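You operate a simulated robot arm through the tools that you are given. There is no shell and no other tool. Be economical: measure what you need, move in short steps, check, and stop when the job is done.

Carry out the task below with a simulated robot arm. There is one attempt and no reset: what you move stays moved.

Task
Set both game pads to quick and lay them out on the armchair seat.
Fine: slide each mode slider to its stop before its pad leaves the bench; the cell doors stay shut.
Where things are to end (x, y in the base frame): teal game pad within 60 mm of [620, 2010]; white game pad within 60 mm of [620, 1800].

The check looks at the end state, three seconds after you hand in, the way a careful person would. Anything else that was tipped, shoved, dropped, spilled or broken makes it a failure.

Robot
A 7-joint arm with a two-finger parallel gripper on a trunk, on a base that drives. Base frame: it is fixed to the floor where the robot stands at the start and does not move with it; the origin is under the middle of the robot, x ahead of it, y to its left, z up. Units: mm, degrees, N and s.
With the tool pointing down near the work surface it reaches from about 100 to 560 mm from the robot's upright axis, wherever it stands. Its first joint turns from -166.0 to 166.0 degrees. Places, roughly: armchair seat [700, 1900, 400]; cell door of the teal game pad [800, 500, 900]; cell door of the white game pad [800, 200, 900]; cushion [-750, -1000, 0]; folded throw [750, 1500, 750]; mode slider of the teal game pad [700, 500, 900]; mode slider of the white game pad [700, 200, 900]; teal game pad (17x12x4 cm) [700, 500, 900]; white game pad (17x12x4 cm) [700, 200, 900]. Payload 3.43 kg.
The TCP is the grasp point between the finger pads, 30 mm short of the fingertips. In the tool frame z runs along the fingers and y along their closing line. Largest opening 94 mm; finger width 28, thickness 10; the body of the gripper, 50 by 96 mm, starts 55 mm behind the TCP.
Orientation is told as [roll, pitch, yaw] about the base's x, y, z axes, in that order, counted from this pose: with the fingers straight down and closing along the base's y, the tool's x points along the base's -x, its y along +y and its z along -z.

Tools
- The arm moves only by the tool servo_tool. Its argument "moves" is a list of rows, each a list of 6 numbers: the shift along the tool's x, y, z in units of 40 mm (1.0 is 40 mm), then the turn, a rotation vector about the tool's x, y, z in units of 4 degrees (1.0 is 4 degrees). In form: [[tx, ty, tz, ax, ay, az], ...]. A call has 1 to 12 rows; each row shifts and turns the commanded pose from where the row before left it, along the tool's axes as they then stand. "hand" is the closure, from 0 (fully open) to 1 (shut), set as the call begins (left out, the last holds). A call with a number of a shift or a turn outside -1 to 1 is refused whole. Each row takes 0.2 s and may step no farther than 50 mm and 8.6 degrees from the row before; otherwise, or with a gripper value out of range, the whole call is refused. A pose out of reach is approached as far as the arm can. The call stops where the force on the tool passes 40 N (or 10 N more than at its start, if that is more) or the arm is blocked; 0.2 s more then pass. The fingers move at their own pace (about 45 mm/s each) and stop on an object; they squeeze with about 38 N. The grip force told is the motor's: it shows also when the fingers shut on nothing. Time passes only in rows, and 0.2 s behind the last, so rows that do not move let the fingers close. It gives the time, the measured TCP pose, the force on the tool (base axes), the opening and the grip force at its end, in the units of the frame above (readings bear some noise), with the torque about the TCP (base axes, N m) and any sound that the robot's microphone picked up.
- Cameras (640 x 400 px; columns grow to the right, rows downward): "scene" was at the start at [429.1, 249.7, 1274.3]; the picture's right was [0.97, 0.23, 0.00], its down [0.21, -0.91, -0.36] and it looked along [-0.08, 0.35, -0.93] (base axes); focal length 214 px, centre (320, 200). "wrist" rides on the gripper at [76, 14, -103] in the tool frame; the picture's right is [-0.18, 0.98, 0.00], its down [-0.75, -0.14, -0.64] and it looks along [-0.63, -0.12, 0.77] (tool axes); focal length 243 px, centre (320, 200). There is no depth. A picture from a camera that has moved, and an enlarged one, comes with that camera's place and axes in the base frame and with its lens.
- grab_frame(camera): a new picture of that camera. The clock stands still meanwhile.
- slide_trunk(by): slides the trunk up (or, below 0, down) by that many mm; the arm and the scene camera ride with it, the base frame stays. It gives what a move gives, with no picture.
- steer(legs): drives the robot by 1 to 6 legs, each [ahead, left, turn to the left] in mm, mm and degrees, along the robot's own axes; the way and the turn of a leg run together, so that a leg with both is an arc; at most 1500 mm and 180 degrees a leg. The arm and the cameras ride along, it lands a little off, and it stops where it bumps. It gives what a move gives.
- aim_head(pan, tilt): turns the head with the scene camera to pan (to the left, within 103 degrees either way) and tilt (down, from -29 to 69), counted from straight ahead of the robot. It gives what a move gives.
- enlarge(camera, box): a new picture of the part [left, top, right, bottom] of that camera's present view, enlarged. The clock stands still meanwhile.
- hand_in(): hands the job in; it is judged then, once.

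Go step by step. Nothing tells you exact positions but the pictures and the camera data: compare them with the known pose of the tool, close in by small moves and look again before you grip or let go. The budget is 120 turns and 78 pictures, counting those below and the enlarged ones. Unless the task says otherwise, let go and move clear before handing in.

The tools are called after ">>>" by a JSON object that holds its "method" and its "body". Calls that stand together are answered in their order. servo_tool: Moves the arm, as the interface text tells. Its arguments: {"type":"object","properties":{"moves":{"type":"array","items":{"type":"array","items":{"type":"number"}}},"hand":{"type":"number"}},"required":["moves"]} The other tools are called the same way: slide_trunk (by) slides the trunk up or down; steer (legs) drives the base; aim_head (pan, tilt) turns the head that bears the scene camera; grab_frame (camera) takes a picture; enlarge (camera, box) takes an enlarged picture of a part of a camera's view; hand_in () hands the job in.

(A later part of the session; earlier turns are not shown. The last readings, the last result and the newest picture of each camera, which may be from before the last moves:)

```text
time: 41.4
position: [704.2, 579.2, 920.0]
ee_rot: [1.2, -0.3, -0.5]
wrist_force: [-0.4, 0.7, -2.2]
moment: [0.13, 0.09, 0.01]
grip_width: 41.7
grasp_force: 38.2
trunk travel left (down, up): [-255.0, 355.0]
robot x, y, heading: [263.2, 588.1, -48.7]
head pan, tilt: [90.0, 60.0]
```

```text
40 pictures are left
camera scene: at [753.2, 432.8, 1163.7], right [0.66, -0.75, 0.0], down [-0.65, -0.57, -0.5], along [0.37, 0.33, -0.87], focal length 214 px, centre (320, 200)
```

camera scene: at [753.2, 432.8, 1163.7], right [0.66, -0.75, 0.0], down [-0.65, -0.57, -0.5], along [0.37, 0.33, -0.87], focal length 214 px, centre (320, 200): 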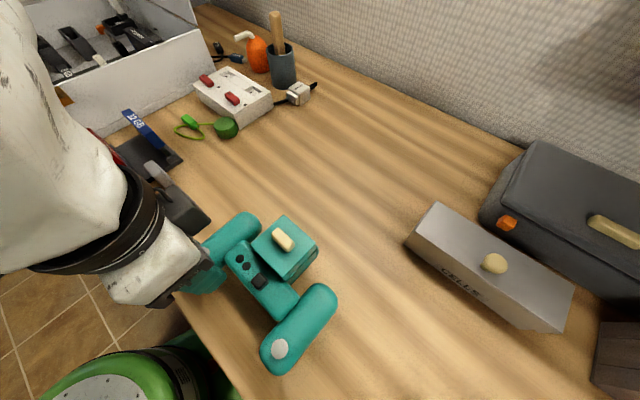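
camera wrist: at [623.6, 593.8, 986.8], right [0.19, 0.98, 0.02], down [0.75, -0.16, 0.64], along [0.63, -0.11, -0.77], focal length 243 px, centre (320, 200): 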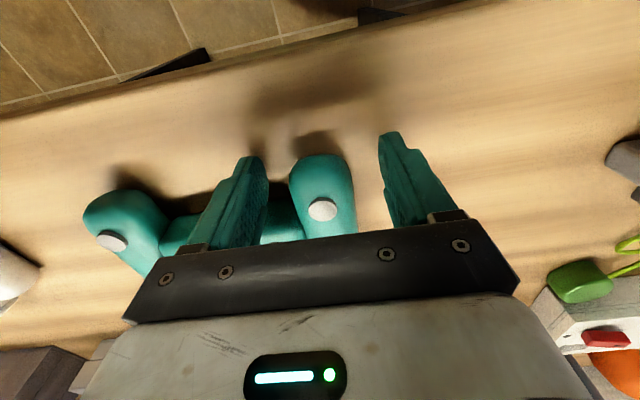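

Teal is held level by its handle, slider at the dots. I'll raise it, and look toward the armchair before driving.

>>> {"method": "servo_tool", "body": {"moves": [[0, 0, -0.8, 0, 0, 0], [0, 0, -0.8, 0, 0, 0], [0, 0, -0.5, 0, 0, 0]]}}

>>> {"method": "steer", "body": {"legs": [[-133, -150, 0]]}}

>>> {"method": "aim_head", "body": {"pan": 103, "tilt": 25}}

>>> {"method": "grab_frame", "body": {"camera": "scene"}}

```text
time: 42.2
position: [704.9, 581.4, 1002.7]
ee_rot: [1.3, -0.5, -0.6]
wrist_force: [-0.1, 0.4, -2.3]
moment: [0.1, 0.1, -0.03]
grip_width: 41.8
grasp_force: 37.5
trunk travel left (down, up): [-255.0, 355.0]
robot x, y, heading: [266.5, 590.4, -48.3]
head pan, tilt: [90.0, 60.0]
```

```text
time: 43.8
position: [502.2, 582.0, 1002.7]
ee_rot: [1.3, -0.3, -0.6]
wrist_force: [-0.5, 0.5, -2.2]
moment: [0.17, 0.09, -0.01]
grip_width: 41.7
grasp_force: 37.4
trunk travel left (down, up): [-255.0, 355.0]
robot x, y, heading: [61.3, 590.9, -48.6]
head pan, tilt: [90.0, 60.0]
```

```text
time: 44.8
position: [502.7, 581.9, 1004.1]
ee_rot: [1.2, -0.3, -0.6]
wrist_force: [-1.1, -0.6, -1.9]
moment: [0.14, 0.08, 0.01]
grip_width: 41.7
grasp_force: 37.8
trunk travel left (down, up): [-255.0, 355.0]
robot x, y, heading: [59.4, 597.1, -48.5]
head pan, tilt: [103.0, 25.0]
```

```text
39 pictures are left
camera scene: at [554.4, 464.7, 1213.7], right [0.81, -0.58, 0.0], down [-0.25, -0.34, -0.91], along [0.53, 0.74, -0.42], focal length 214 px, centre (320, 200)
```

scene: 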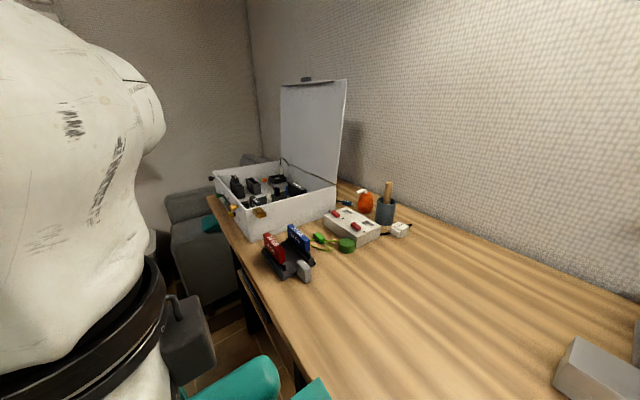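

The armchair is past the end of the bench. I'll drive along the room side, about 600 mm in +y, and look again.

>>> {"method": "steer", "body": {"legs": [[-449, 398, 0]]}}

>>> {"method": "aim_head", "body": {"pan": 103, "tilt": 35}}

>>> {"method": "grab_frame", "body": {"camera": "scene"}}

```text
time: 48.2
position: [513.1, 1173.6, 1003.8]
ee_rot: [1.2, -0.3, -0.8]
wrist_force: [-0.1, 0.6, -2.0]
moment: [0.16, 0.09, 0.01]
grip_width: 41.7
grasp_force: 38.2
trunk travel left (down, up): [-255.0, 355.0]
robot x, y, heading: [69.0, 1183.5, -48.8]
head pan, tilt: [103.0, 25.0]
```

```text
time: 48.9
position: [514.7, 1174.1, 1004.0]
ee_rot: [1.1, -0.4, -0.9]
wrist_force: [-0.5, 0.8, -1.3]
moment: [0.14, 0.05, 0.0]
grip_width: 41.7
grasp_force: 37.6
trunk travel left (down, up): [-255.0, 355.0]
robot x, y, heading: [73.9, 1184.9, -48.7]
head pan, tilt: [103.0, 35.0]
```

```text
38 pictures are left
camera scene: at [563.1, 1053.0, 1198.0], right [0.81, -0.58, 0.0], down [-0.33, -0.47, -0.82], along [0.48, 0.67, -0.57], focal length 214 px, centre (320, 200)
```

scene: 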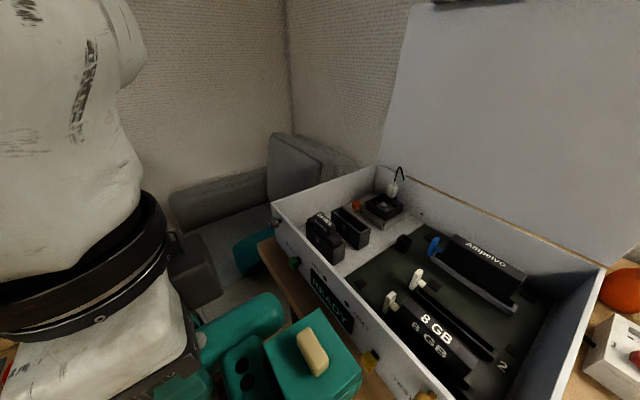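

I see the chair's backrest at the far (+x) side and the throw on the near arm, but the arm hides much. I'll back away for a wider view.

>>> {"method": "steer", "body": {"legs": [[-333, 0, 0]]}}

>>> {"method": "aim_head", "body": {"pan": 95, "tilt": 35}}

>>> {"method": "grab_frame", "body": {"camera": "scene"}}

>>> {"method": "grab_frame", "body": {"camera": "wrist"}}

```text
time: 51.1
position: [290.2, 1429.1, 1003.2]
ee_rot: [1.2, -0.3, -0.7]
wrist_force: [-0.6, -0.5, -1.8]
moment: [0.17, 0.13, 0.0]
grip_width: 41.6
grasp_force: 38.5
trunk travel left (down, up): [-255.0, 355.0]
robot x, y, heading: [-149.8, 1438.9, -48.7]
head pan, tilt: [103.0, 35.0]
```

```text
time: 51.8
position: [289.6, 1429.5, 1003.5]
ee_rot: [1.2, -0.3, -0.7]
wrist_force: [0.6, -0.5, -2.6]
moment: [0.13, 0.11, -0.01]
grip_width: 42.0
grasp_force: 37.9
trunk travel left (down, up): [-255.0, 355.0]
robot x, y, heading: [-151.2, 1441.4, -48.7]
head pan, tilt: [95.0, 35.0]
```

```text
37 pictures are left
camera scene: at [347.9, 1301.7, 1198.0], right [0.72, -0.69, 0.0], down [-0.4, -0.42, -0.82], along [0.56, 0.59, -0.57], focal length 214 px, centre (320, 200)
```

scene: 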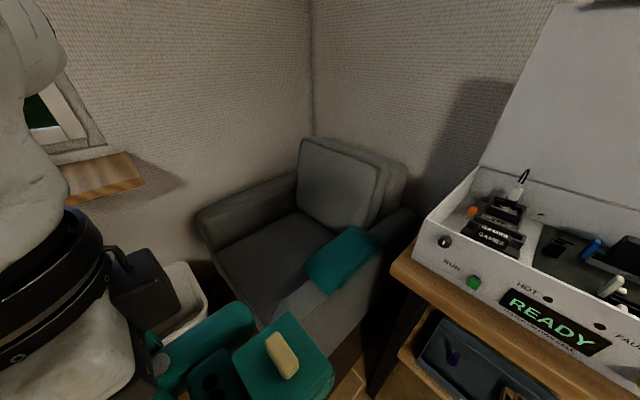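

```text
36 pictures are left
camera wrist: at [211.9, 1443.5, 1106.9], right [0.2, 0.98, 0.02], down [0.75, -0.16, 0.64], along [0.63, -0.11, -0.77], focal length 243 px, centre (320, 200)
```

wrist: 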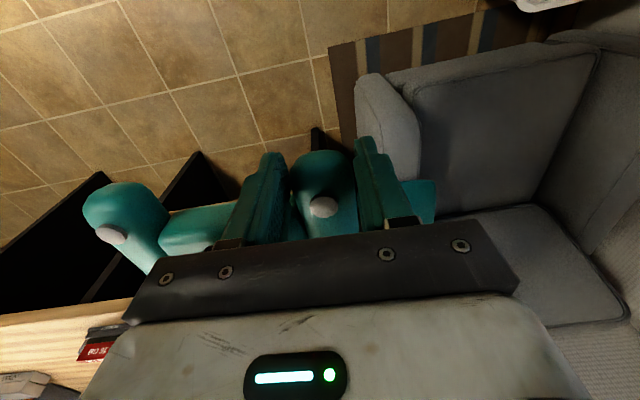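

The chair faces −x; its seat spans roughly x 420–960, y 1690–2130, with a basket standing at x −60..300, y > 2000. I'll turn the robot to heading −12° and move to about (120, 1690), between chair and basket.

>>> {"method": "steer", "body": {"legs": [[0, 0, 36.7]]}}

>>> {"method": "steer", "body": {"legs": [[213, 300, 0]]}}

>>> {"method": "servo_tool", "body": {"moves": [[0, 0, 0, 0, 0, -1], [0, 0, 0, 0, 0, -1], [0, 0, 0, 0, 0, -1], [0, 0, 0, 0, 0, -1], [0, 0, 0, 0, 0, -1], [0, 0, 0, 0, 0, -1], [0, 0, 0, 0, 0, -1], [0, 0, 0, 0, 0, -1], [0, 0, 0, 0, 0, -1], [0, 0, 0, 0, 0, -1], [0, 0, 0, 0, 0, -1], [0, 0, 0, 0, 0, -1]]}}

>>> {"method": "grab_frame", "body": {"camera": "scene"}}

```text
time: 53.9
position: [211.3, 1690.7, 1003.3]
ee_rot: [1.2, -0.3, 35.4]
wrist_force: [0.9, -0.2, -1.5]
moment: [0.07, 0.11, 0.01]
grip_width: 41.7
grasp_force: 38.0
trunk travel left (down, up): [-255.0, 355.0]
robot x, y, heading: [-150.8, 1439.3, -12.8]
head pan, tilt: [95.0, 35.0]
```

```text
time: 55.9
position: [433.0, 1892.5, 1003.1]
ee_rot: [1.2, -0.2, 35.2]
wrist_force: [0.2, -0.2, -3.3]
moment: [0.05, 0.14, 0.0]
grip_width: 41.6
grasp_force: 37.9
trunk travel left (down, up): [-255.0, 355.0]
robot x, y, heading: [71.9, 1644.7, -12.5]
head pan, tilt: [95.0, 35.0]
stopped in leg 1: the robot was blocked; the commanded pose is now the measured one
```

```text
time: 58.5
position: [432.4, 1891.4, 1004.4]
ee_rot: [0.6, -1.1, 83.4]
wrist_force: [0.1, -0.5, -2.4]
moment: [-0.11, 0.18, 0.05]
grip_width: 41.8
grasp_force: 37.0
trunk travel left (down, up): [-255.0, 355.0]
robot x, y, heading: [72.3, 1642.6, -12.7]
head pan, tilt: [95.0, 35.0]
```

```text
35 pictures are left
camera scene: at [556.5, 1822.3, 1198.0], right [0.99, -0.13, 0.0], down [-0.08, -0.57, -0.82], along [0.11, 0.81, -0.57], focal length 214 px, centre (320, 200)
```

scene: 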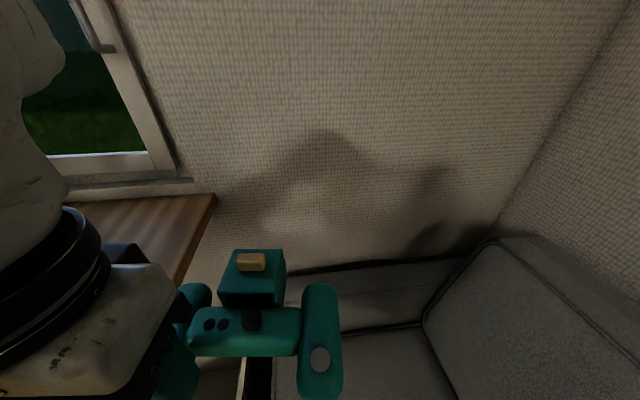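

The drive stopped at (72, 1644) on contact with something. I'll look down at the basket and chair front to see what the base touches.

>>> {"method": "aim_head", "body": {"pan": 103, "tilt": 69}}

>>> {"method": "grab_frame", "body": {"camera": "scene"}}

>>> {"method": "grab_frame", "body": {"camera": "wrist"}}

```text
time: 59.5
position: [433.6, 1892.1, 1003.3]
ee_rot: [0.6, -1.1, 83.2]
wrist_force: [-0.1, 0.4, -2.1]
moment: [-0.13, 0.18, 0.03]
grip_width: 41.9
grasp_force: 38.3
trunk travel left (down, up): [-255.0, 355.0]
robot x, y, heading: [74.5, 1644.1, -12.7]
head pan, tilt: [103.0, 68.8]
```

```text
34 pictures are left
camera scene: at [544.4, 1791.0, 1154.3], right [1.0, 0.01, 0.0], down [0.01, -0.93, -0.36], along [0.0, 0.36, -0.93], focal length 214 px, centre (320, 200)
```

scene: 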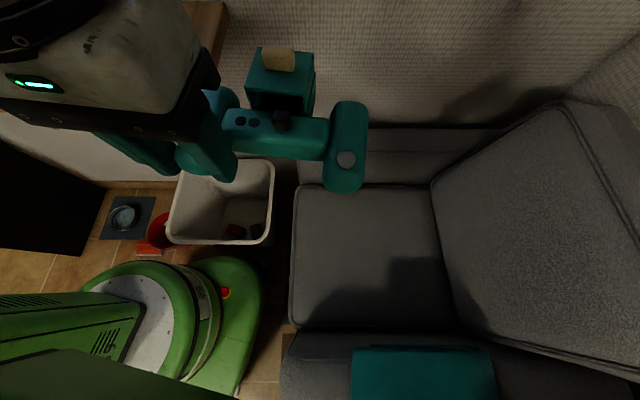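

```text
33 pictures are left
camera wrist: at [410.3, 1815.7, 1105.7], right [-0.95, 0.3, 0.01], down [0.23, 0.72, 0.65], along [0.18, 0.63, -0.76], focal length 243 px, centre (320, 200)
```

wrist: 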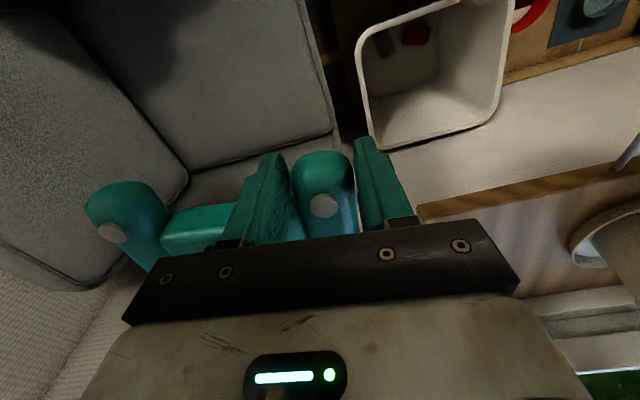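

>>> {"method": "enlarge", "body": {"camera": "scene", "box": [80, 150, 320, 320]}}

```text
2.35 times, centred on (200, 235) of scene
camera zoom: at [544.4, 1791.0, 1154.3], right [1.0, 0.01, 0.0], down [0.01, -0.93, -0.36], along [0.0, 0.36, -0.93], focal length 505 px, centre (602, 118)
```

zoom: 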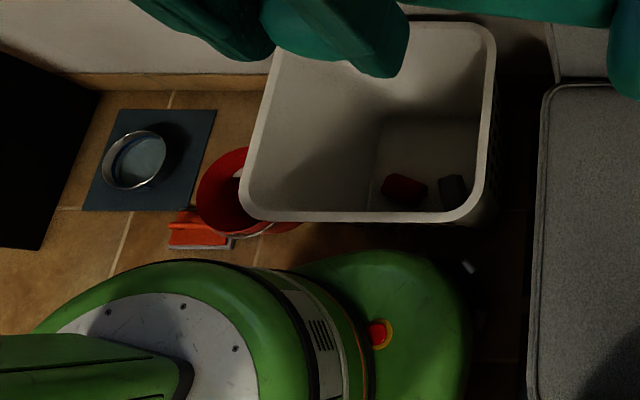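

The base sits close to the basket and brush without visible displacement. I'll go straight ahead about 90 mm (away from basket, toward the chair) to bring the seat into reach.

>>> {"method": "steer", "body": {"legs": [[90, -8, 0]]}}

>>> {"method": "servo_tool", "body": {"moves": [[0, 0, 0, 0, 0, -0.9], [0, 0, 0, 0, 0, -0.8]]}}

>>> {"method": "slide_trunk", "body": {"by": -150}}

>>> {"method": "enlarge", "body": {"camera": "scene", "box": [0, 0, 640, 400]}}

```text
time: 60.6
position: [517.2, 1864.9, 1002.9]
ee_rot: [0.7, -1.1, 83.3]
wrist_force: [-1.2, -0.1, -2.2]
moment: [-0.06, 0.15, -0.01]
grip_width: 41.8
grasp_force: 37.7
trunk travel left (down, up): [-255.0, 355.0]
robot x, y, heading: [159.8, 1612.3, -12.7]
head pan, tilt: [103.0, 68.8]
```

```text
time: 61.2
position: [519.0, 1865.4, 1003.3]
ee_rot: [0.6, -1.2, 90.2]
wrist_force: [0.1, 0.5, -2.6]
moment: [-0.07, 0.14, -0.02]
grip_width: 41.7
grasp_force: 38.0
trunk travel left (down, up): [-255.0, 355.0]
robot x, y, heading: [159.5, 1612.6, -12.6]
head pan, tilt: [103.0, 68.8]
```

```text
time: 62.9
position: [518.3, 1864.8, 853.8]
ee_rot: [0.5, -1.3, 90.1]
wrist_force: [0.0, -0.8, -1.7]
moment: [-0.07, 0.12, 0.03]
grip_width: 41.7
grasp_force: 38.1
trunk travel left (down, up): [-105.0, 505.0]
robot x, y, heading: [154.8, 1616.3, -12.5]
head pan, tilt: [103.0, 68.8]
```

```text
1.00 times, centred on (320, 200) of scene (not enlarged: the box is as wide or as high as the picture)
camera zoom: at [629.8, 1764.0, 1004.4], right [1.0, 0.01, 0.0], down [0.01, -0.93, -0.36], along [0.0, 0.36, -0.93], focal length 214 px, centre (320, 200)
```

zoom: 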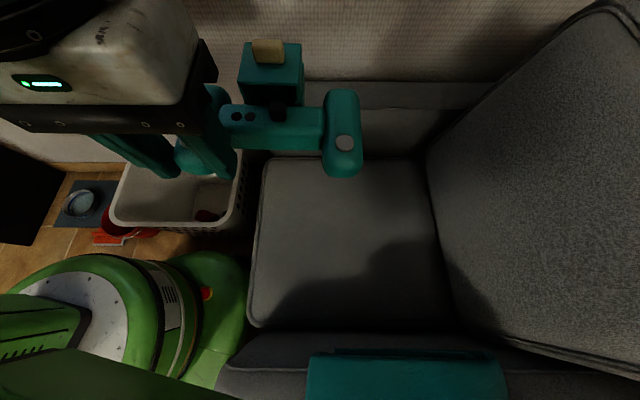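

The seat spans y 1673–2138 and starts at x 455. I'll move the pad over the teal target and start lowering with the arm, watching reach.

>>> {"method": "servo_tool", "body": {"moves": [[-0.8, -0.2, 0.3, 0, 0, 0], [-0.8, -0.2, 0.5, 0, 0, 0], [-0.8, -0.15, 0.5, 0, 0, 0], [0, 0, 1, 0, 0, 0], [0, 0, 1, 0, 0, 0]]}}

>>> {"method": "slide_trunk", "body": {"by": -103}}

>>> {"method": "servo_tool", "body": {"moves": [[0, 0, 1, 0, 0, 0], [0, 0, 1, 0, 0, 0]]}}

>>> {"method": "grab_frame", "body": {"camera": "scene"}}

```text
time: 64.1
position: [536.4, 1963.2, 720.0]
ee_rot: [0.5, -1.2, 90.2]
wrist_force: [0.1, -0.3, -2.0]
moment: [-0.07, 0.13, 0.02]
grip_width: 41.6
grasp_force: 37.5
trunk travel left (down, up): [-105.0, 505.0]
robot x, y, heading: [158.5, 1611.3, -12.5]
head pan, tilt: [103.0, 68.8]
```

```text
time: 65.5
position: [536.5, 1962.8, 616.7]
ee_rot: [0.6, -1.3, 90.0]
wrist_force: [-0.3, -0.3, -2.9]
moment: [-0.11, 0.16, 0.02]
grip_width: 41.7
grasp_force: 38.2
trunk travel left (down, up): [-2.0, 608.0]
robot x, y, heading: [157.4, 1613.6, -12.6]
head pan, tilt: [103.0, 68.8]
```

```text
time: 66.1
position: [537.6, 1964.6, 535.6]
ee_rot: [0.5, -1.3, 90.2]
wrist_force: [-0.3, 0.0, -1.8]
moment: [-0.11, 0.17, 0.02]
grip_width: 41.7
grasp_force: 38.0
trunk travel left (down, up): [-2.0, 608.0]
robot x, y, heading: [155.8, 1614.8, -12.6]
head pan, tilt: [103.0, 68.8]
```

```text
30 pictures are left
camera scene: at [629.8, 1764.0, 901.4], right [1.0, 0.01, 0.0], down [0.01, -0.93, -0.36], along [0.0, 0.36, -0.93], focal length 214 px, centre (320, 200)
```

scene: 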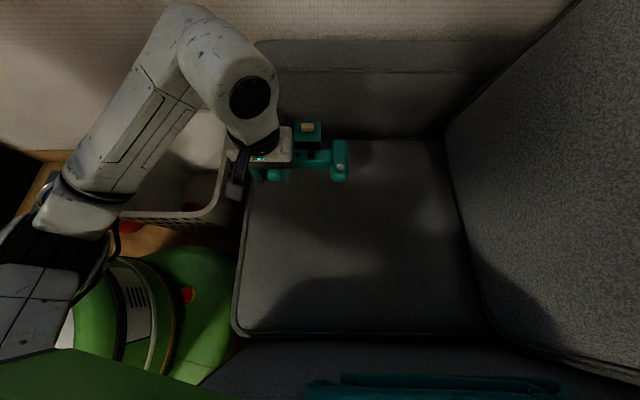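

The pad hangs level over about (605, 2000). I'll lower toward the seat in steps, watching the force.

>>> {"method": "servo_tool", "body": {"moves": [[0, -0.2, 0.8, 0, 0, 0], [0, 0, 0.7, 0, 0, 0], [0, 0, 0.4, 0, 0, 0]]}}

>>> {"method": "servo_tool", "body": {"moves": [[0, 0, 0.2, 0, 0, 0]]}}

>>> {"method": "enlarge", "body": {"camera": "scene", "box": [200, 80, 400, 220]}}

```text
time: 66.9
position: [545.1, 1965.1, 463.3]
ee_rot: [0.4, -1.2, 90.0]
wrist_force: [3.5, -1.1, 24.3]
moment: [-0.39, -0.12, 0.03]
grip_width: 41.7
grasp_force: 38.4
trunk travel left (down, up): [-2.0, 608.0]
robot x, y, heading: [160.3, 1611.5, -12.7]
head pan, tilt: [103.0, 68.8]
```

```text
time: 67.3
position: [545.9, 1966.2, 459.7]
ee_rot: [0.1, -1.6, 90.0]
wrist_force: [0.5, -4.2, 17.9]
moment: [-0.43, 0.04, 0.11]
grip_width: 41.5
grasp_force: 37.7
trunk travel left (down, up): [-2.0, 608.0]
robot x, y, heading: [157.3, 1614.4, -12.7]
head pan, tilt: [103.0, 68.8]
stopped in row 1: the force on the tool passed its limit at 68 N (the readings are from after the stop); the commanded pose is now the measured one
```

```text
2.86 times, centred on (300, 150) of scene
camera zoom: at [629.8, 1763.4, 901.4], right [1.0, 0.01, 0.0], down [0.01, -0.93, -0.36], along [0.0, 0.36, -0.93], focal length 613 px, centre (377, 343)
```

zoom: 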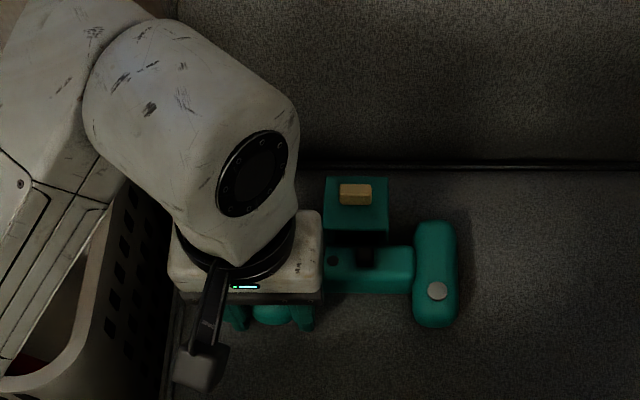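

The pad is on the seat. I'll ease up slightly, open the fingers and lift straight off.

>>> {"method": "servo_tool", "body": {"moves": [[0, 0, -0.04, 0, 0, 0]]}}

>>> {"method": "servo_tool", "body": {"moves": [[0, 0, 0, 0, 0, 0], [0, 0, 0, 0, 0, 0], [0, 0, 0, 0, 0, 0]], "hand": 0.25}}

>>> {"method": "servo_tool", "body": {"moves": [[0, 0, -0.5, 0, 0, 0], [0, 0, -0.8, 0, 0, 0], [0, 0, -1, 0, 0, 0], [0, 0, -1, 0, 0, 0]]}}

>>> {"method": "grab_frame", "body": {"camera": "scene"}}

```text
time: 67.7
position: [543.9, 1965.3, 460.8]
ee_rot: [0.4, -1.5, 90.0]
wrist_force: [-0.9, -4.0, 5.8]
moment: [0.2, -0.17, -0.19]
grip_width: 41.4
grasp_force: 37.9
trunk travel left (down, up): [-2.0, 608.0]
robot x, y, heading: [159.0, 1614.5, -12.9]
head pan, tilt: [103.0, 68.8]
```

```text
time: 68.5
position: [544.5, 1964.9, 460.9]
ee_rot: [0.4, -1.5, 89.9]
wrist_force: [-0.2, -0.1, 1.0]
moment: [-0.01, -0.01, 0.01]
grip_width: 70.4
grasp_force: 0.1
trunk travel left (down, up): [-2.0, 608.0]
robot x, y, heading: [154.6, 1617.0, -12.8]
head pan, tilt: [103.0, 68.8]
```

```text
time: 69.5
position: [545.4, 1962.8, 591.4]
ee_rot: [0.2, -1.6, 90.1]
wrist_force: [-0.6, 0.0, -0.1]
moment: [-0.01, 0.02, 0.0]
grip_width: 70.2
grasp_force: 0.1
trunk travel left (down, up): [-2.0, 608.0]
robot x, y, heading: [153.0, 1615.2, -12.6]
head pan, tilt: [103.0, 68.8]
```

```text
28 pictures are left
camera scene: at [630.0, 1763.7, 901.2], right [1.0, 0.01, 0.0], down [0.01, -0.93, -0.36], along [0.0, 0.36, -0.93], focal length 214 px, centre (320, 200)
```

scene: 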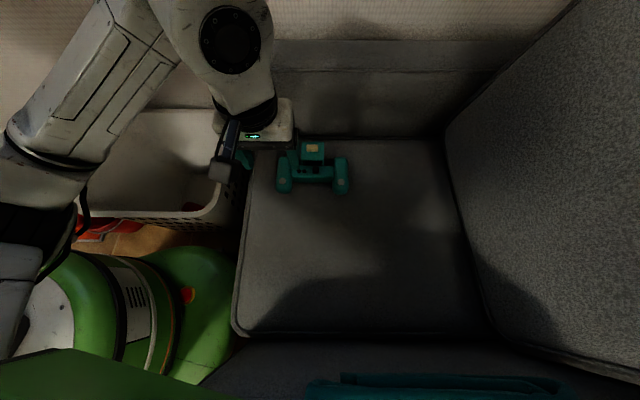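

Teal rests on the seat at about (611, 2003). I'll raise the trunk and arm, back away the way I came, and return to the bench for the white pad.

>>> {"method": "slide_trunk", "body": {"by": 253}}

>>> {"method": "servo_tool", "body": {"moves": [[0.8, 0, -0.9, 0, 0, 0], [0.8, 0, -0.9, 0, 0, 0], [0.8, 0, -0.9, 0, 0, 0], [0, 0, -0.9, 0, 0, 0]]}}

>>> {"method": "servo_tool", "body": {"moves": [[0, 0, 0, 0, 0, 1], [0, 0, 0, 0, 0, 1], [0, 0, 0, 0, 0, 1], [0, 0, 0, 0, 0, 1], [0, 0, 0, 0, 0, 1], [0, 0, 0, 0, 0, 1], [0, 0, 0, 0, 0, 1], [0, 0, 0, 0, 0, 1], [0, 0, 0, 0, 0, 1], [0, 0, 0, 0, 0, 1], [0, 0, 0, 0, 0, 1], [0, 0, 0, 0, 0, 1]]}}

>>> {"method": "steer", "body": {"legs": [[-259, -238, 0], [0, 0, -36], [769, -397, 0]]}}

```text
time: 72.1
position: [544.6, 1962.6, 844.9]
ee_rot: [0.3, -1.4, 90.0]
wrist_force: [0.1, -0.2, 0.8]
moment: [0.0, -0.01, -0.02]
grip_width: 70.1
grasp_force: 0.1
trunk travel left (down, up): [-255.0, 355.0]
robot x, y, heading: [156.9, 1616.4, -12.8]
head pan, tilt: [103.0, 68.8]
```

```text
time: 73.1
position: [545.0, 1861.7, 985.8]
ee_rot: [0.3, -1.6, 90.0]
wrist_force: [0.0, -0.2, -0.2]
moment: [0.02, 0.0, 0.0]
grip_width: 70.6
grasp_force: 0.1
trunk travel left (down, up): [-255.0, 355.0]
robot x, y, heading: [154.6, 1618.4, -12.7]
head pan, tilt: [103.0, 68.8]
```

```text
time: 75.7
position: [545.3, 1862.8, 986.5]
ee_rot: [1.4, -0.7, 41.9]
wrist_force: [-1.0, 1.2, 0.9]
moment: [-0.03, 0.01, 0.02]
grip_width: 70.7
grasp_force: 0.1
trunk travel left (down, up): [-255.0, 355.0]
robot x, y, heading: [158.5, 1618.4, -12.7]
head pan, tilt: [103.0, 68.8]
```

```text
time: 83.7
position: [514.6, 590.3, 986.2]
ee_rot: [1.3, -0.9, 5.5]
wrist_force: [-0.3, -0.9, 0.2]
moment: [-0.02, 0.03, -0.02]
grip_width: 70.7
grasp_force: 0.0
trunk travel left (down, up): [-255.0, 355.0]
robot x, y, heading: [55.2, 620.5, -48.8]
head pan, tilt: [103.0, 68.8]
```

>>> {"method": "steer", "body": {"legs": [[301, -257, 0], [146, 167, 0]]}}

>>> {"method": "aim_head", "body": {"pan": 90, "tilt": 60}}

>>> {"method": "servo_tool", "body": {"moves": [[0, 0, 0, 0, 0, 0.7], [0, 0, 0, 0, 0, 0.7], [0, 0, 0, 0, 0, 0]], "hand": 0.7}}

>>> {"method": "grab_frame", "body": {"camera": "scene"}}

>>> {"method": "grab_frame", "body": {"camera": "wrist"}}

```text
time: 87.5
position: [737.3, 199.2, 985.5]
ee_rot: [1.3, -0.7, 5.8]
wrist_force: [0.4, 0.9, 0.3]
moment: [-0.04, -0.02, -0.01]
grip_width: 70.6
grasp_force: 0.1
trunk travel left (down, up): [-255.0, 355.0]
robot x, y, heading: [280.3, 225.6, -48.8]
head pan, tilt: [103.0, 68.8]
```

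```text
time: 88.2
position: [737.9, 198.9, 985.5]
ee_rot: [1.2, -0.8, 5.8]
wrist_force: [0.2, -0.1, 0.4]
moment: [-0.03, 0.02, 0.0]
grip_width: 70.5
grasp_force: 0.0
trunk travel left (down, up): [-255.0, 355.0]
robot x, y, heading: [277.9, 226.0, -49.0]
head pan, tilt: [90.0, 60.0]
```

```text
time: 89.0
position: [738.5, 198.2, 985.2]
ee_rot: [1.5, -0.7, 0.2]
wrist_force: [-0.3, 0.3, 0.0]
moment: [0.02, -0.01, 0.0]
grip_width: 28.1
grasp_force: 0.0
trunk travel left (down, up): [-255.0, 355.0]
robot x, y, heading: [276.2, 230.0, -49.0]
head pan, tilt: [90.0, 60.0]
```

```text
27 pictures are left
camera scene: at [764.5, 67.1, 1163.7], right [0.66, -0.75, 0.0], down [-0.65, -0.57, -0.5], along [0.38, 0.33, -0.87], focal length 214 px, centre (320, 200)
```

scene: 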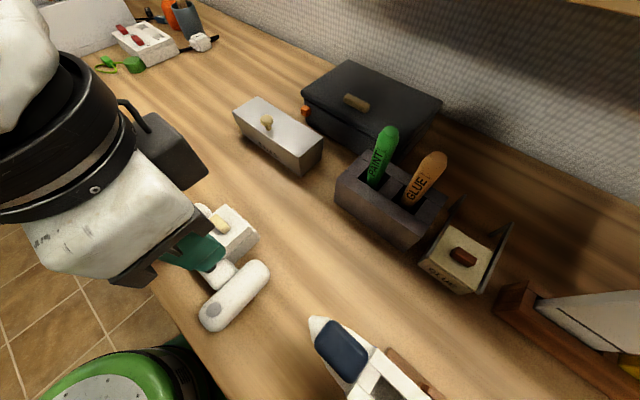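

```text
26 pictures are left
camera wrist: at [659.7, 210.7, 1088.8], right [0.18, 0.98, 0.03], down [0.75, -0.15, 0.65], along [0.64, -0.1, -0.76], focal length 243 px, centre (320, 200)
```

wrist: 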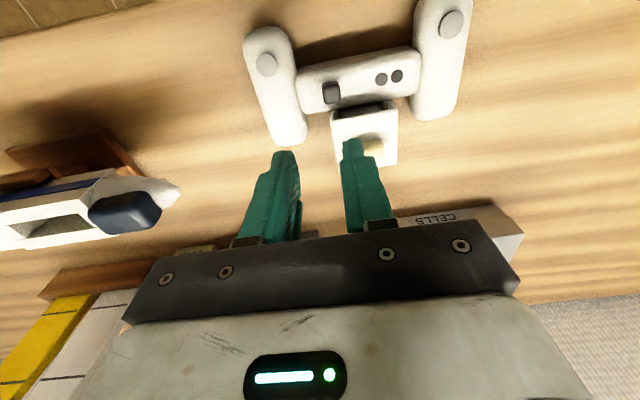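

White's tab triangulates to (719.5, 213, 890), the same layout as teal. I'll come down straddling the tab at the height that worked before (TCP z ≈ 918).

>>> {"method": "servo_tool", "body": {"moves": [[0.52, 0.47, 0, 0, 0, 0], [0, 0, 0.6, 0, 0, 0], [0, 0, 0.6, 0, 0, 0], [0, 0, 0.45, 0, 0, 0]]}}

>>> {"method": "enlarge", "body": {"camera": "wrist", "box": [220, 60, 420, 240]}}

```text
time: 90.0
position: [716.9, 219.4, 917.5]
ee_rot: [1.4, -0.7, 0.2]
wrist_force: [0.4, 0.7, -0.3]
moment: [-0.02, -0.02, 0.04]
grip_width: 28.3
grasp_force: 0.1
trunk travel left (down, up): [-255.0, 355.0]
robot x, y, heading: [275.8, 223.3, -49.0]
head pan, tilt: [90.0, 60.0]
```

```text
2.22 times, centred on (320, 150) of wrist
camera zoom: at [638.5, 231.7, 1022.1], right [0.18, 0.98, 0.03], down [0.75, -0.15, 0.65], along [0.64, -0.1, -0.76], focal length 539 px, centre (320, 311)
```

zoom: 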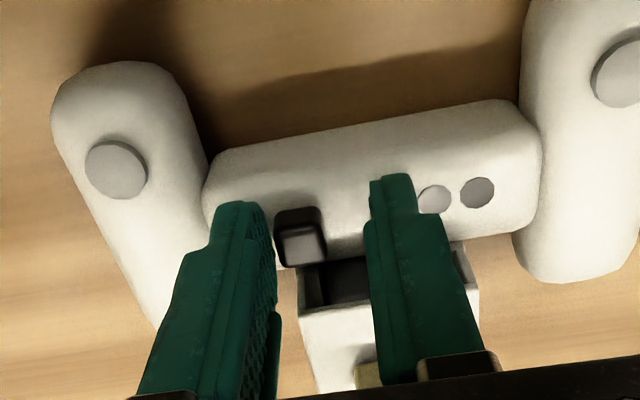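

The tab is between the fingers. I push it toward the dots.

>>> {"method": "servo_tool", "body": {"moves": [[0, 0.12, 0, 0, 0, 0], [0, 0.12, 0, 0, 0, 0], [0, 0.12, 0, 0, 0, 0], [0, 0.12, 0, 0, 0, 0]]}}

>>> {"method": "enlarge", "body": {"camera": "wrist", "box": [220, 60, 420, 240]}}

>>> {"method": "servo_tool", "body": {"moves": [[0, 0.12, 0, 0, 0, 0], [0, 0.12, 0, 0, 0, 0], [0, 0.12, 0, 0, 0, 0]]}}

>>> {"method": "enlarge", "body": {"camera": "wrist", "box": [220, 60, 420, 240]}}

```text
time: 91.0
position: [715.7, 237.4, 921.8]
ee_rot: [1.4, -0.7, 0.1]
wrist_force: [-0.1, -1.3, -0.4]
moment: [0.0, 0.02, -0.05]
grip_width: 29.1
grasp_force: 0.5
trunk travel left (down, up): [-255.0, 355.0]
robot x, y, heading: [274.2, 224.6, -48.8]
head pan, tilt: [90.0, 60.0]
```

```text
2.22 times, centred on (320, 150) of wrist
camera zoom: at [638.4, 249.7, 1023.8], right [0.18, 0.98, 0.03], down [0.75, -0.15, 0.65], along [0.64, -0.1, -0.76], focal length 539 px, centre (320, 311)
```

zoom: 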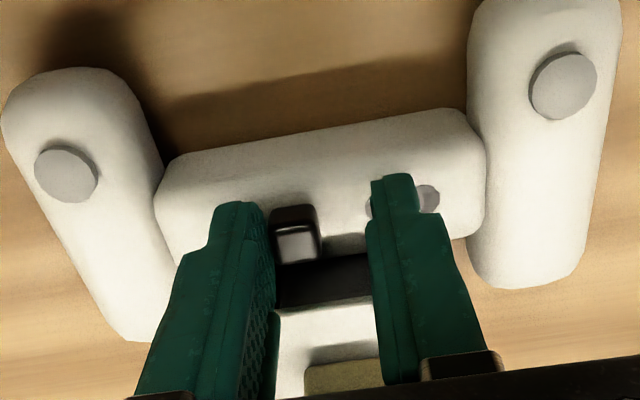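

```text
time: 91.8
position: [715.7, 253.0, 921.4]
ee_rot: [1.4, -0.8, 0.3]
wrist_force: [-0.4, -0.9, 0.2]
moment: [0.0, 0.0, -0.03]
grip_width: 28.6
grasp_force: 0.1
trunk travel left (down, up): [-255.0, 355.0]
robot x, y, heading: [280.2, 226.1, -48.7]
head pan, tilt: [90.0, 60.0]
```

```text
2.22 times, centred on (320, 150) of wrist
camera zoom: at [638.4, 264.9, 1024.2], right [0.18, 0.98, 0.03], down [0.75, -0.15, 0.65], along [0.64, -0.1, -0.76], focal length 539 px, centre (320, 311)
```

zoom: 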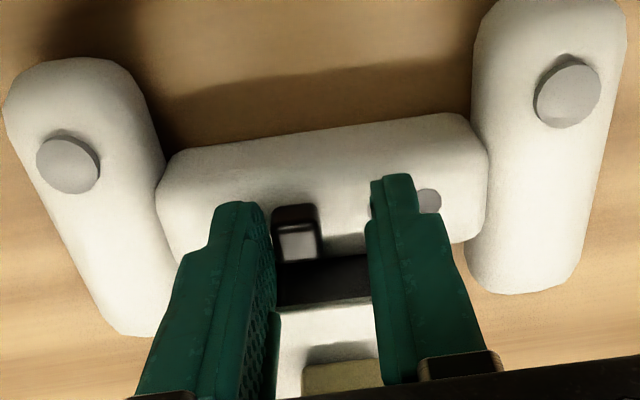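

White's tab behaved the same: it slid, then the pad followed. The fingertip sits a bit high, so I'll lower 3 mm and push a little more to be sure it is fully at its stop.

>>> {"method": "servo_tool", "body": {"moves": [[0, -0.05, 0.1, 0, 0, 0], [0, 0.12, 0, 0, 0, 0], [0, 0.15, 0, 0, 0, 0], [0, 0.15, 0, 0, 0, 0]]}}

>>> {"method": "servo_tool", "body": {"moves": [[0, -0.1, -0.6, 0, 0, 0], [0, 0, -0.8, 0, 0, 0], [0, 0.9, -0.5, 0, 0, 0]]}}

>>> {"method": "enlarge", "body": {"camera": "wrist", "box": [160, 0, 440, 240]}}

>>> {"method": "enlarge", "body": {"camera": "scene", "box": [130, 180, 330, 340]}}

```text
time: 92.8
position: [716.1, 267.5, 916.9]
ee_rot: [1.5, -0.7, 0.2]
wrist_force: [-0.5, 0.0, 1.0]
moment: [-0.02, 0.02, -0.02]
grip_width: 28.6
grasp_force: 0.7
trunk travel left (down, up): [-255.0, 355.0]
robot x, y, heading: [275.8, 228.8, -48.8]
head pan, tilt: [90.0, 60.0]
```

```text
time: 93.6
position: [714.9, 298.7, 994.1]
ee_rot: [1.3, -0.7, 0.2]
wrist_force: [-0.8, -0.7, -0.2]
moment: [0.0, 0.02, 0.0]
grip_width: 28.3
grasp_force: 0.2
trunk travel left (down, up): [-255.0, 355.0]
robot x, y, heading: [276.3, 225.2, -48.7]
head pan, tilt: [90.0, 60.0]
```

```text
1.67 times, centred on (300, 120) of wrist
camera zoom: at [636.9, 311.0, 1097.1], right [0.18, 0.98, 0.03], down [0.75, -0.15, 0.65], along [0.64, -0.1, -0.76], focal length 404 px, centre (353, 333)
```

zoom: 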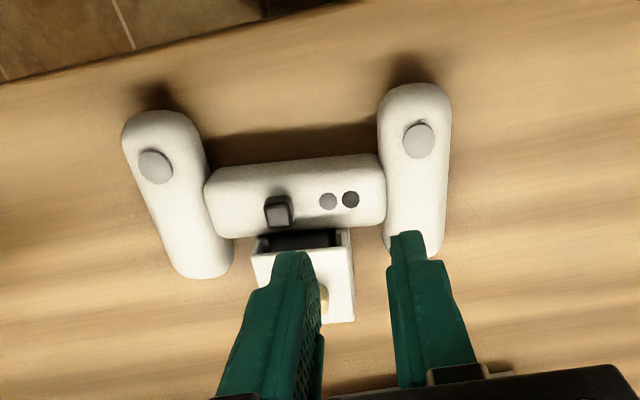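

```text
2.50 times, centred on (230, 260) of scene
camera zoom: at [764.5, 66.9, 1163.6], right [0.66, -0.75, 0.0], down [-0.65, -0.57, -0.5], along [0.38, 0.33, -0.87], focal length 536 px, centre (545, 50)
```

zoom: 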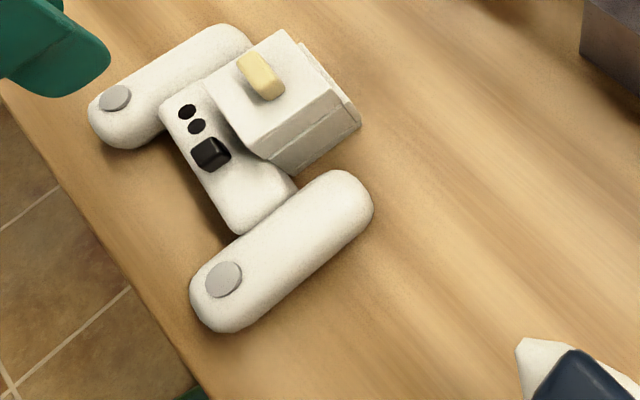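

Both sliders are now in the same state next to the dots. White's left handle button is at (697, 336), with the pad yawed about −5°; I'll shift the robot as I did for teal and align the hand to grip the handle front.

>>> {"method": "steer", "body": {"legs": [[-109, 62, 0]]}}

>>> {"method": "servo_tool", "body": {"moves": [[0, -0.7, 0, 0, 0, 0.6], [0, -0.7, 0, 0, 0, 0.6], [0, -0.7, 0, 0, 0, 0], [0, 0, 0, 0, 0, 0]], "hand": 0.25}}

>>> {"method": "grab_frame", "body": {"camera": "wrist"}}

```text
time: 94.9
position: [688.9, 423.9, 993.2]
ee_rot: [1.4, -0.8, 0.4]
wrist_force: [-0.5, -0.7, -0.2]
moment: [0.0, 0.02, -0.01]
grip_width: 28.2
grasp_force: 0.1
trunk travel left (down, up): [-255.0, 355.0]
robot x, y, heading: [246.7, 352.2, -48.6]
head pan, tilt: [90.0, 60.0]
```

```text
time: 95.9
position: [684.4, 339.1, 992.3]
ee_rot: [1.4, -0.6, -4.6]
wrist_force: [0.3, -0.2, 0.2]
moment: [0.01, 0.01, -0.03]
grip_width: 70.5
grasp_force: 0.0
trunk travel left (down, up): [-255.0, 355.0]
robot x, y, heading: [247.7, 350.8, -48.7]
head pan, tilt: [90.0, 60.0]
```

```text
20 pictures are left
camera wrist: at [607.5, 357.5, 1095.2], right [0.26, 0.96, 0.03], down [0.73, -0.22, 0.65], along [0.63, -0.15, -0.76], focal length 243 px, centre (320, 200)
```

wrist: 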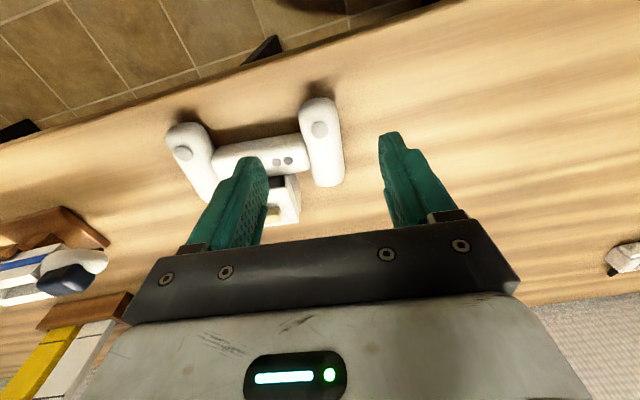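

The view matches the teal approach. I'll ease forward 5 mm and descend to grip height.

>>> {"method": "servo_tool", "body": {"moves": [[-0.13, 0, 0.7, 0, 0, 0], [0, 0, 0.7, 0, 0, 0], [0, 0, 0.6, 0, 0, 0], [0, 0, 0.4, 0, 0, 0], [0, 0, 0.3, 0, 0, 0]]}}

>>> {"method": "grab_frame", "body": {"camera": "wrist"}}

```text
time: 97.1
position: [690.4, 343.2, 884.1]
ee_rot: [1.3, -0.7, -4.4]
wrist_force: [0.5, -0.1, 0.8]
moment: [-0.04, 0.03, 0.01]
grip_width: 70.5
grasp_force: 0.1
trunk travel left (down, up): [-255.0, 355.0]
robot x, y, heading: [247.8, 351.3, -48.7]
head pan, tilt: [90.0, 60.0]
```

```text
19 pictures are left
camera wrist: at [614.6, 361.2, 988.1], right [0.26, 0.97, 0.03], down [0.73, -0.22, 0.65], along [0.63, -0.15, -0.76], focal length 243 px, centre (320, 200)
```

wrist: 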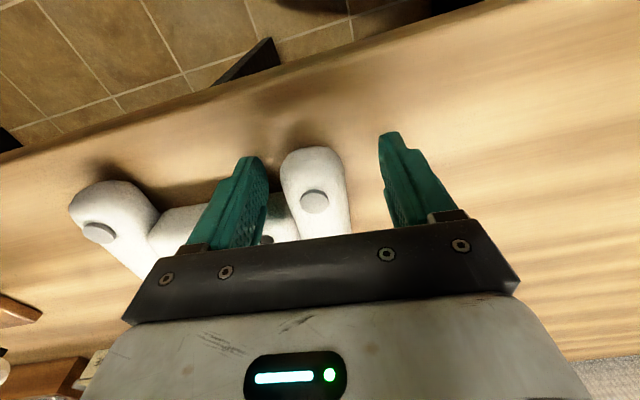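

>>> {"method": "servo_tool", "body": {"moves": [[0, -0.08, 0, 0, 0, 0]]}}

>>> {"method": "servo_tool", "body": {"moves": [[0, 0, 0, 0, 0, 0], [0, 0, 0, 0, 0, 0], [0, 0, 0, 0, 0, 0], [0, 0, 0, 0, 0, 0]], "hand": 1}}

>>> {"method": "servo_tool", "body": {"moves": [[0, 0, -0.4, 0, 0, 0], [0, 0, -0.8, 0, 0, 0], [0, 0, -0.9, 0, 0, 0], [0, 0, -0.9, 0, 0, 0]]}}

>>> {"method": "grab_frame", "body": {"camera": "scene"}}

```text
time: 97.5
position: [690.1, 339.3, 883.9]
ee_rot: [1.3, -0.7, -4.4]
wrist_force: [0.0, 1.0, -0.1]
moment: [0.02, 0.01, -0.01]
grip_width: 70.6
grasp_force: 0.1
trunk travel left (down, up): [-255.0, 355.0]
robot x, y, heading: [252.3, 351.8, -48.7]
head pan, tilt: [90.0, 60.0]
```

```text
time: 98.5
position: [692.4, 339.1, 884.4]
ee_rot: [1.5, -0.6, -4.4]
wrist_force: [-0.3, 0.3, 0.2]
moment: [0.0, 0.02, -0.07]
grip_width: 41.9
grasp_force: 37.8
trunk travel left (down, up): [-255.0, 355.0]
robot x, y, heading: [245.9, 351.2, -48.5]
head pan, tilt: [90.0, 60.0]
```

```text
time: 99.5
position: [689.9, 339.7, 1004.1]
ee_rot: [1.4, -0.7, -4.6]
wrist_force: [0.1, 1.1, -2.8]
moment: [0.2, 0.1, -0.02]
grip_width: 41.7
grasp_force: 38.3
trunk travel left (down, up): [-255.0, 355.0]
robot x, y, heading: [247.3, 356.3, -48.9]
head pan, tilt: [90.0, 60.0]
```

```text
18 pictures are left
camera scene: at [738.2, 192.3, 1163.6], right [0.66, -0.75, 0.0], down [-0.65, -0.57, -0.5], along [0.38, 0.33, -0.87], focal length 214 px, centre (320, 200)
```

scene: 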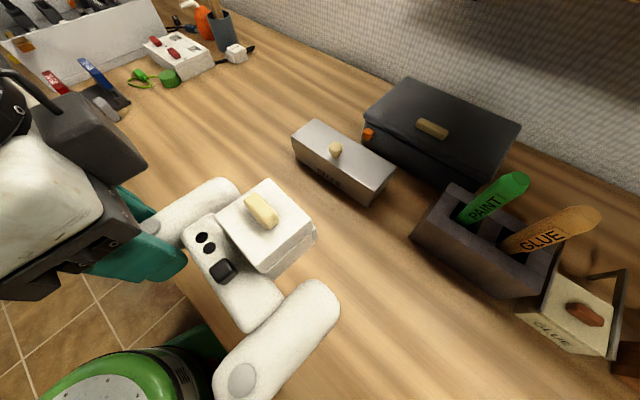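

White is held level with its slider at the stop. I'll drive it back along the same route to in front of the chair.

>>> {"method": "steer", "body": {"legs": [[-123, -140, 0], [-953, 558, 0], [0, 0, 36]]}}

>>> {"method": "aim_head", "body": {"pan": 103, "tilt": 69}}

```text
time: 108.1
position: [222.6, 1714.4, 1003.4]
ee_rot: [1.4, -0.6, 32.1]
wrist_force: [0.2, -0.2, -2.5]
moment: [0.06, 0.23, 0.01]
grip_width: 41.9
grasp_force: 38.2
trunk travel left (down, up): [-255.0, 355.0]
robot x, y, heading: [-138.7, 1464.2, -12.5]
head pan, tilt: [90.0, 60.0]
```

```text
time: 108.9
position: [222.3, 1714.9, 1004.4]
ee_rot: [1.5, -0.7, 32.0]
wrist_force: [0.4, -0.5, -2.0]
moment: [0.09, 0.24, 0.0]
grip_width: 41.9
grasp_force: 38.0
trunk travel left (down, up): [-255.0, 355.0]
robot x, y, heading: [-138.1, 1465.0, -12.1]
head pan, tilt: [103.0, 68.8]
```

>>> {"method": "steer", "body": {"legs": [[267, 125, 0]]}}

>>> {"method": "servo_tool", "body": {"moves": [[0, 0, 0, 0, 0, -1], [0, 0, 0, 0, 0, -1], [0, 0, 0, 0, 0, -1], [0, 0, 0, 0, 0, -1], [0, 0, 0, 0, 0, -1], [0, 0, 0, 0, 0, -1], [0, 0, 0, 0, 0, -1]]}}

>>> {"method": "grab_frame", "body": {"camera": "scene"}}

```text
time: 110.9
position: [503.4, 1781.3, 1003.5]
ee_rot: [1.4, -0.5, 32.2]
wrist_force: [-0.8, -0.7, -2.5]
moment: [0.08, 0.17, 0.01]
grip_width: 42.0
grasp_force: 37.6
trunk travel left (down, up): [-255.0, 355.0]
robot x, y, heading: [141.0, 1530.2, -11.9]
head pan, tilt: [103.0, 68.8]
```

```text
time: 112.5
position: [503.2, 1780.7, 1003.7]
ee_rot: [1.1, -1.2, 60.2]
wrist_force: [0.4, 0.1, -2.5]
moment: [-0.02, 0.24, -0.02]
grip_width: 42.2
grasp_force: 37.7
trunk travel left (down, up): [-255.0, 355.0]
robot x, y, heading: [146.0, 1528.3, -12.1]
head pan, tilt: [103.0, 68.8]
```

```text
17 pictures are left
camera scene: at [616.1, 1683.4, 1154.3], right [1.0, 0.02, 0.0], down [0.01, -0.93, -0.36], along [-0.01, 0.36, -0.93], focal length 214 px, centre (320, 200)
```

scene: 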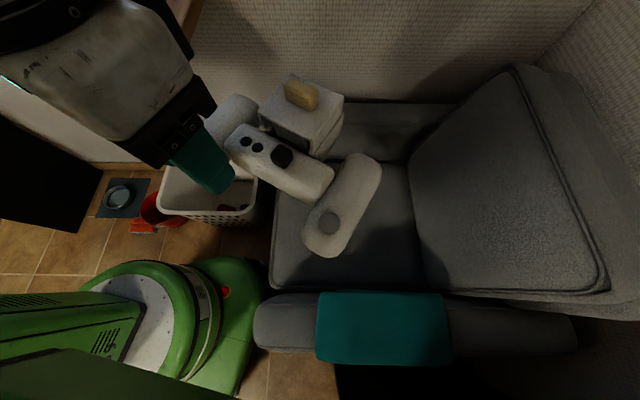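

The seat is clear where white goes; the near arm starts at y≈1668. I'll move over the target and lower the trunk.

>>> {"method": "servo_tool", "body": {"moves": [[-0.52, -0.3, 0.3, 0, 0, 0], [-0.52, -0.3, 0.5, 0, 0, 0], [0, 0, 1, 0, 0, 0], [0, 0, 1, 0, 0, 0]]}}

>>> {"method": "slide_trunk", "body": {"by": -253}}

>>> {"method": "servo_tool", "body": {"moves": [[0, 0, 0.7, 0, 0, 0], [0, 0, 0.7, 0, 0, 0]]}}

>>> {"method": "grab_frame", "body": {"camera": "scene"}}

```text
time: 113.5
position: [544.3, 1809.4, 893.1]
ee_rot: [1.0, -1.2, 60.2]
wrist_force: [0.6, -0.5, -2.7]
moment: [0.0, 0.19, -0.04]
grip_width: 41.9
grasp_force: 38.0
trunk travel left (down, up): [-255.0, 355.0]
robot x, y, heading: [144.0, 1528.2, -12.1]
head pan, tilt: [103.0, 68.8]
```

```text
time: 116.1
position: [544.8, 1809.1, 640.0]
ee_rot: [1.1, -1.2, 60.2]
wrist_force: [-0.6, 0.3, -2.2]
moment: [-0.02, 0.23, 0.05]
grip_width: 41.9
grasp_force: 38.4
trunk travel left (down, up): [-2.0, 608.0]
robot x, y, heading: [143.8, 1530.5, -12.0]
head pan, tilt: [103.0, 68.8]
```

```text
time: 116.7
position: [543.1, 1810.5, 581.4]
ee_rot: [1.1, -1.1, 60.2]
wrist_force: [0.5, -1.3, -2.1]
moment: [-0.07, 0.23, 0.01]
grip_width: 42.2
grasp_force: 37.9
trunk travel left (down, up): [-2.0, 608.0]
robot x, y, heading: [143.8, 1531.8, -12.2]
head pan, tilt: [103.0, 68.8]
```

```text
16 pictures are left
camera scene: at [616.0, 1683.4, 901.4], right [1.0, 0.02, 0.0], down [0.01, -0.93, -0.36], along [-0.01, 0.36, -0.93], focal length 214 px, centre (320, 200)
```

scene: 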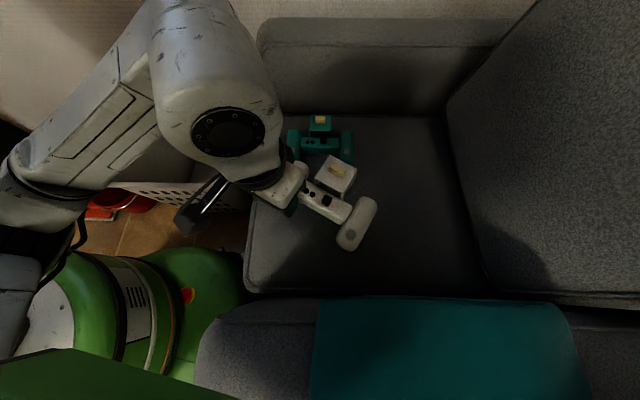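

White hangs with its centre at about (624, 1822); teal is clear behind it. I'll shift 15 mm toward −y and lower.

>>> {"method": "servo_tool", "body": {"moves": [[0.36, -0.12, 0.5, 0, 0, 0], [0, 0, 0.8, 0, 0, 0], [0, 0, 0.8, 0, 0, 0], [0, 0, 0.4, 0, 0, 0]]}}

>>> {"method": "servo_tool", "body": {"moves": [[0, 0, 0.1, 0, 0, 0]]}}

>>> {"method": "enlarge", "body": {"camera": "scene", "box": [230, 90, 420, 260]}}

```text
time: 117.7
position: [539.7, 1796.9, 480.6]
ee_rot: [1.0, -1.2, 60.2]
wrist_force: [0.5, -0.5, -3.3]
moment: [-0.01, 0.23, -0.01]
grip_width: 42.1
grasp_force: 37.9
trunk travel left (down, up): [-2.0, 608.0]
robot x, y, heading: [148.0, 1527.3, -12.2]
head pan, tilt: [103.0, 68.8]
```

```text
time: 118.1
position: [539.3, 1798.1, 479.3]
ee_rot: [1.1, -1.1, 60.0]
wrist_force: [0.1, -0.3, -2.1]
moment: [-0.03, 0.24, -0.01]
grip_width: 42.0
grasp_force: 37.8
trunk travel left (down, up): [-2.0, 608.0]
robot x, y, heading: [143.1, 1526.9, -12.2]
head pan, tilt: [103.0, 68.8]
```

```text
2.35 times, centred on (325, 175) of scene
camera zoom: at [616.0, 1683.3, 901.7], right [1.0, 0.02, 0.0], down [0.01, -0.93, -0.36], along [-0.01, 0.36, -0.93], focal length 505 px, centre (308, 259)
```

zoom: 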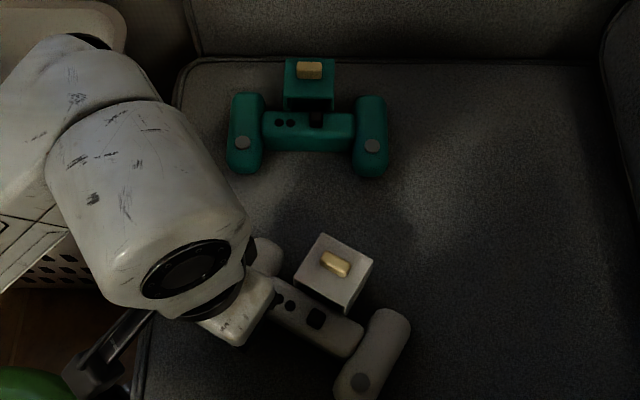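

Both pads are well apart and white is still about 15 mm above the seat. I lower in small steps until it touches.

>>> {"method": "servo_tool", "body": {"moves": [[0, 0, 0.15, 0, 0, 0], [0, 0, 0.1, 0, 0, 0]]}}

>>> {"method": "servo_tool", "body": {"moves": [[0, 0, 0.08, 0, 0, 0]]}}

```text
time: 118.7
position: [535.2, 1803.0, 474.4]
ee_rot: [2.2, -1.4, 59.7]
wrist_force: [-0.1, -0.1, -2.7]
moment: [0.0, 0.22, 0.01]
grip_width: 42.1
grasp_force: 38.1
trunk travel left (down, up): [-2.0, 608.0]
robot x, y, heading: [144.5, 1530.7, -12.1]
head pan, tilt: [103.0, 68.8]
```

```text
time: 119.1
position: [535.2, 1803.8, 473.6]
ee_rot: [2.9, -1.4, 59.4]
wrist_force: [-0.4, 1.1, -3.2]
moment: [-0.01, 0.21, -0.03]
grip_width: 42.0
grasp_force: 37.9
trunk travel left (down, up): [-2.0, 608.0]
robot x, y, heading: [141.6, 1528.9, -12.1]
head pan, tilt: [103.0, 68.8]
```

The arm nears its low limit at this radius (it starts tilting, no contact yet). Teal worked at a larger radius, so I'll lift a little, back the robot about 45 mm and re-extend.

>>> {"method": "servo_tool", "body": {"moves": [[0, 0, -0.5, 0, 0, 0], [0, 0, -0.2, -0.4, 0, 0]]}}

>>> {"method": "steer", "body": {"legs": [[-29, -32, 0]]}}

```text
time: 119.7
position: [540.6, 1797.7, 490.1]
ee_rot: [2.5, -1.0, 60.2]
wrist_force: [-0.4, 0.2, -2.7]
moment: [-0.05, 0.23, 0.02]
grip_width: 42.0
grasp_force: 38.3
trunk travel left (down, up): [-2.0, 608.0]
robot x, y, heading: [148.7, 1527.9, -12.0]
head pan, tilt: [103.0, 68.8]
```

```text
time: 120.6
position: [506.0, 1772.1, 493.9]
ee_rot: [2.6, -1.2, 60.1]
wrist_force: [0.1, 0.4, -2.4]
moment: [-0.03, 0.22, -0.01]
grip_width: 41.9
grasp_force: 38.6
trunk travel left (down, up): [-2.0, 608.0]
robot x, y, heading: [110.8, 1502.8, -12.1]
head pan, tilt: [103.0, 68.8]
```

>>> {"method": "servo_tool", "body": {"moves": [[-0.5, -0.22, 0, 0.4, 0, 0], [-0.5, -0.22, 0, 0, 0, 0], [0, 0, 0.3, 0, 0, 0], [0, 0, 0.2, 0, 0, 0]]}}

>>> {"method": "servo_tool", "body": {"moves": [[0, 0, 0.12, 0, 0, 0]]}}

```text
time: 121.6
position: [539.9, 1800.8, 474.4]
ee_rot: [1.0, -1.1, 60.1]
wrist_force: [-0.4, 0.6, -2.3]
moment: [-0.03, 0.23, -0.01]
grip_width: 41.9
grasp_force: 38.3
trunk travel left (down, up): [-2.0, 608.0]
robot x, y, heading: [108.8, 1504.0, -12.1]
head pan, tilt: [103.0, 68.8]
```

```text
time: 122.0
position: [540.8, 1800.1, 468.2]
ee_rot: [1.1, -1.2, 60.2]
wrist_force: [0.6, -0.4, -0.6]
moment: [-0.17, 0.0, 0.02]
grip_width: 42.0
grasp_force: 38.4
trunk travel left (down, up): [-2.0, 608.0]
robot x, y, heading: [107.7, 1503.3, -12.3]
head pan, tilt: [103.0, 68.8]
```

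Now it lowers cleanly and is just touching the seat (force changed). One more small step.

>>> {"method": "servo_tool", "body": {"moves": [[0, 0, 0.07, 0, 0, 0], [0, 0, 0, 0, 0, 0]]}}

```text
time: 122.6
position: [540.1, 1799.4, 465.7]
ee_rot: [1.0, -1.2, 60.2]
wrist_force: [-1.2, 3.1, 2.8]
moment: [-0.4, -0.43, 0.2]
grip_width: 41.8
grasp_force: 38.2
trunk travel left (down, up): [-2.0, 608.0]
robot x, y, heading: [109.0, 1503.2, -12.2]
head pan, tilt: [103.0, 68.8]
```

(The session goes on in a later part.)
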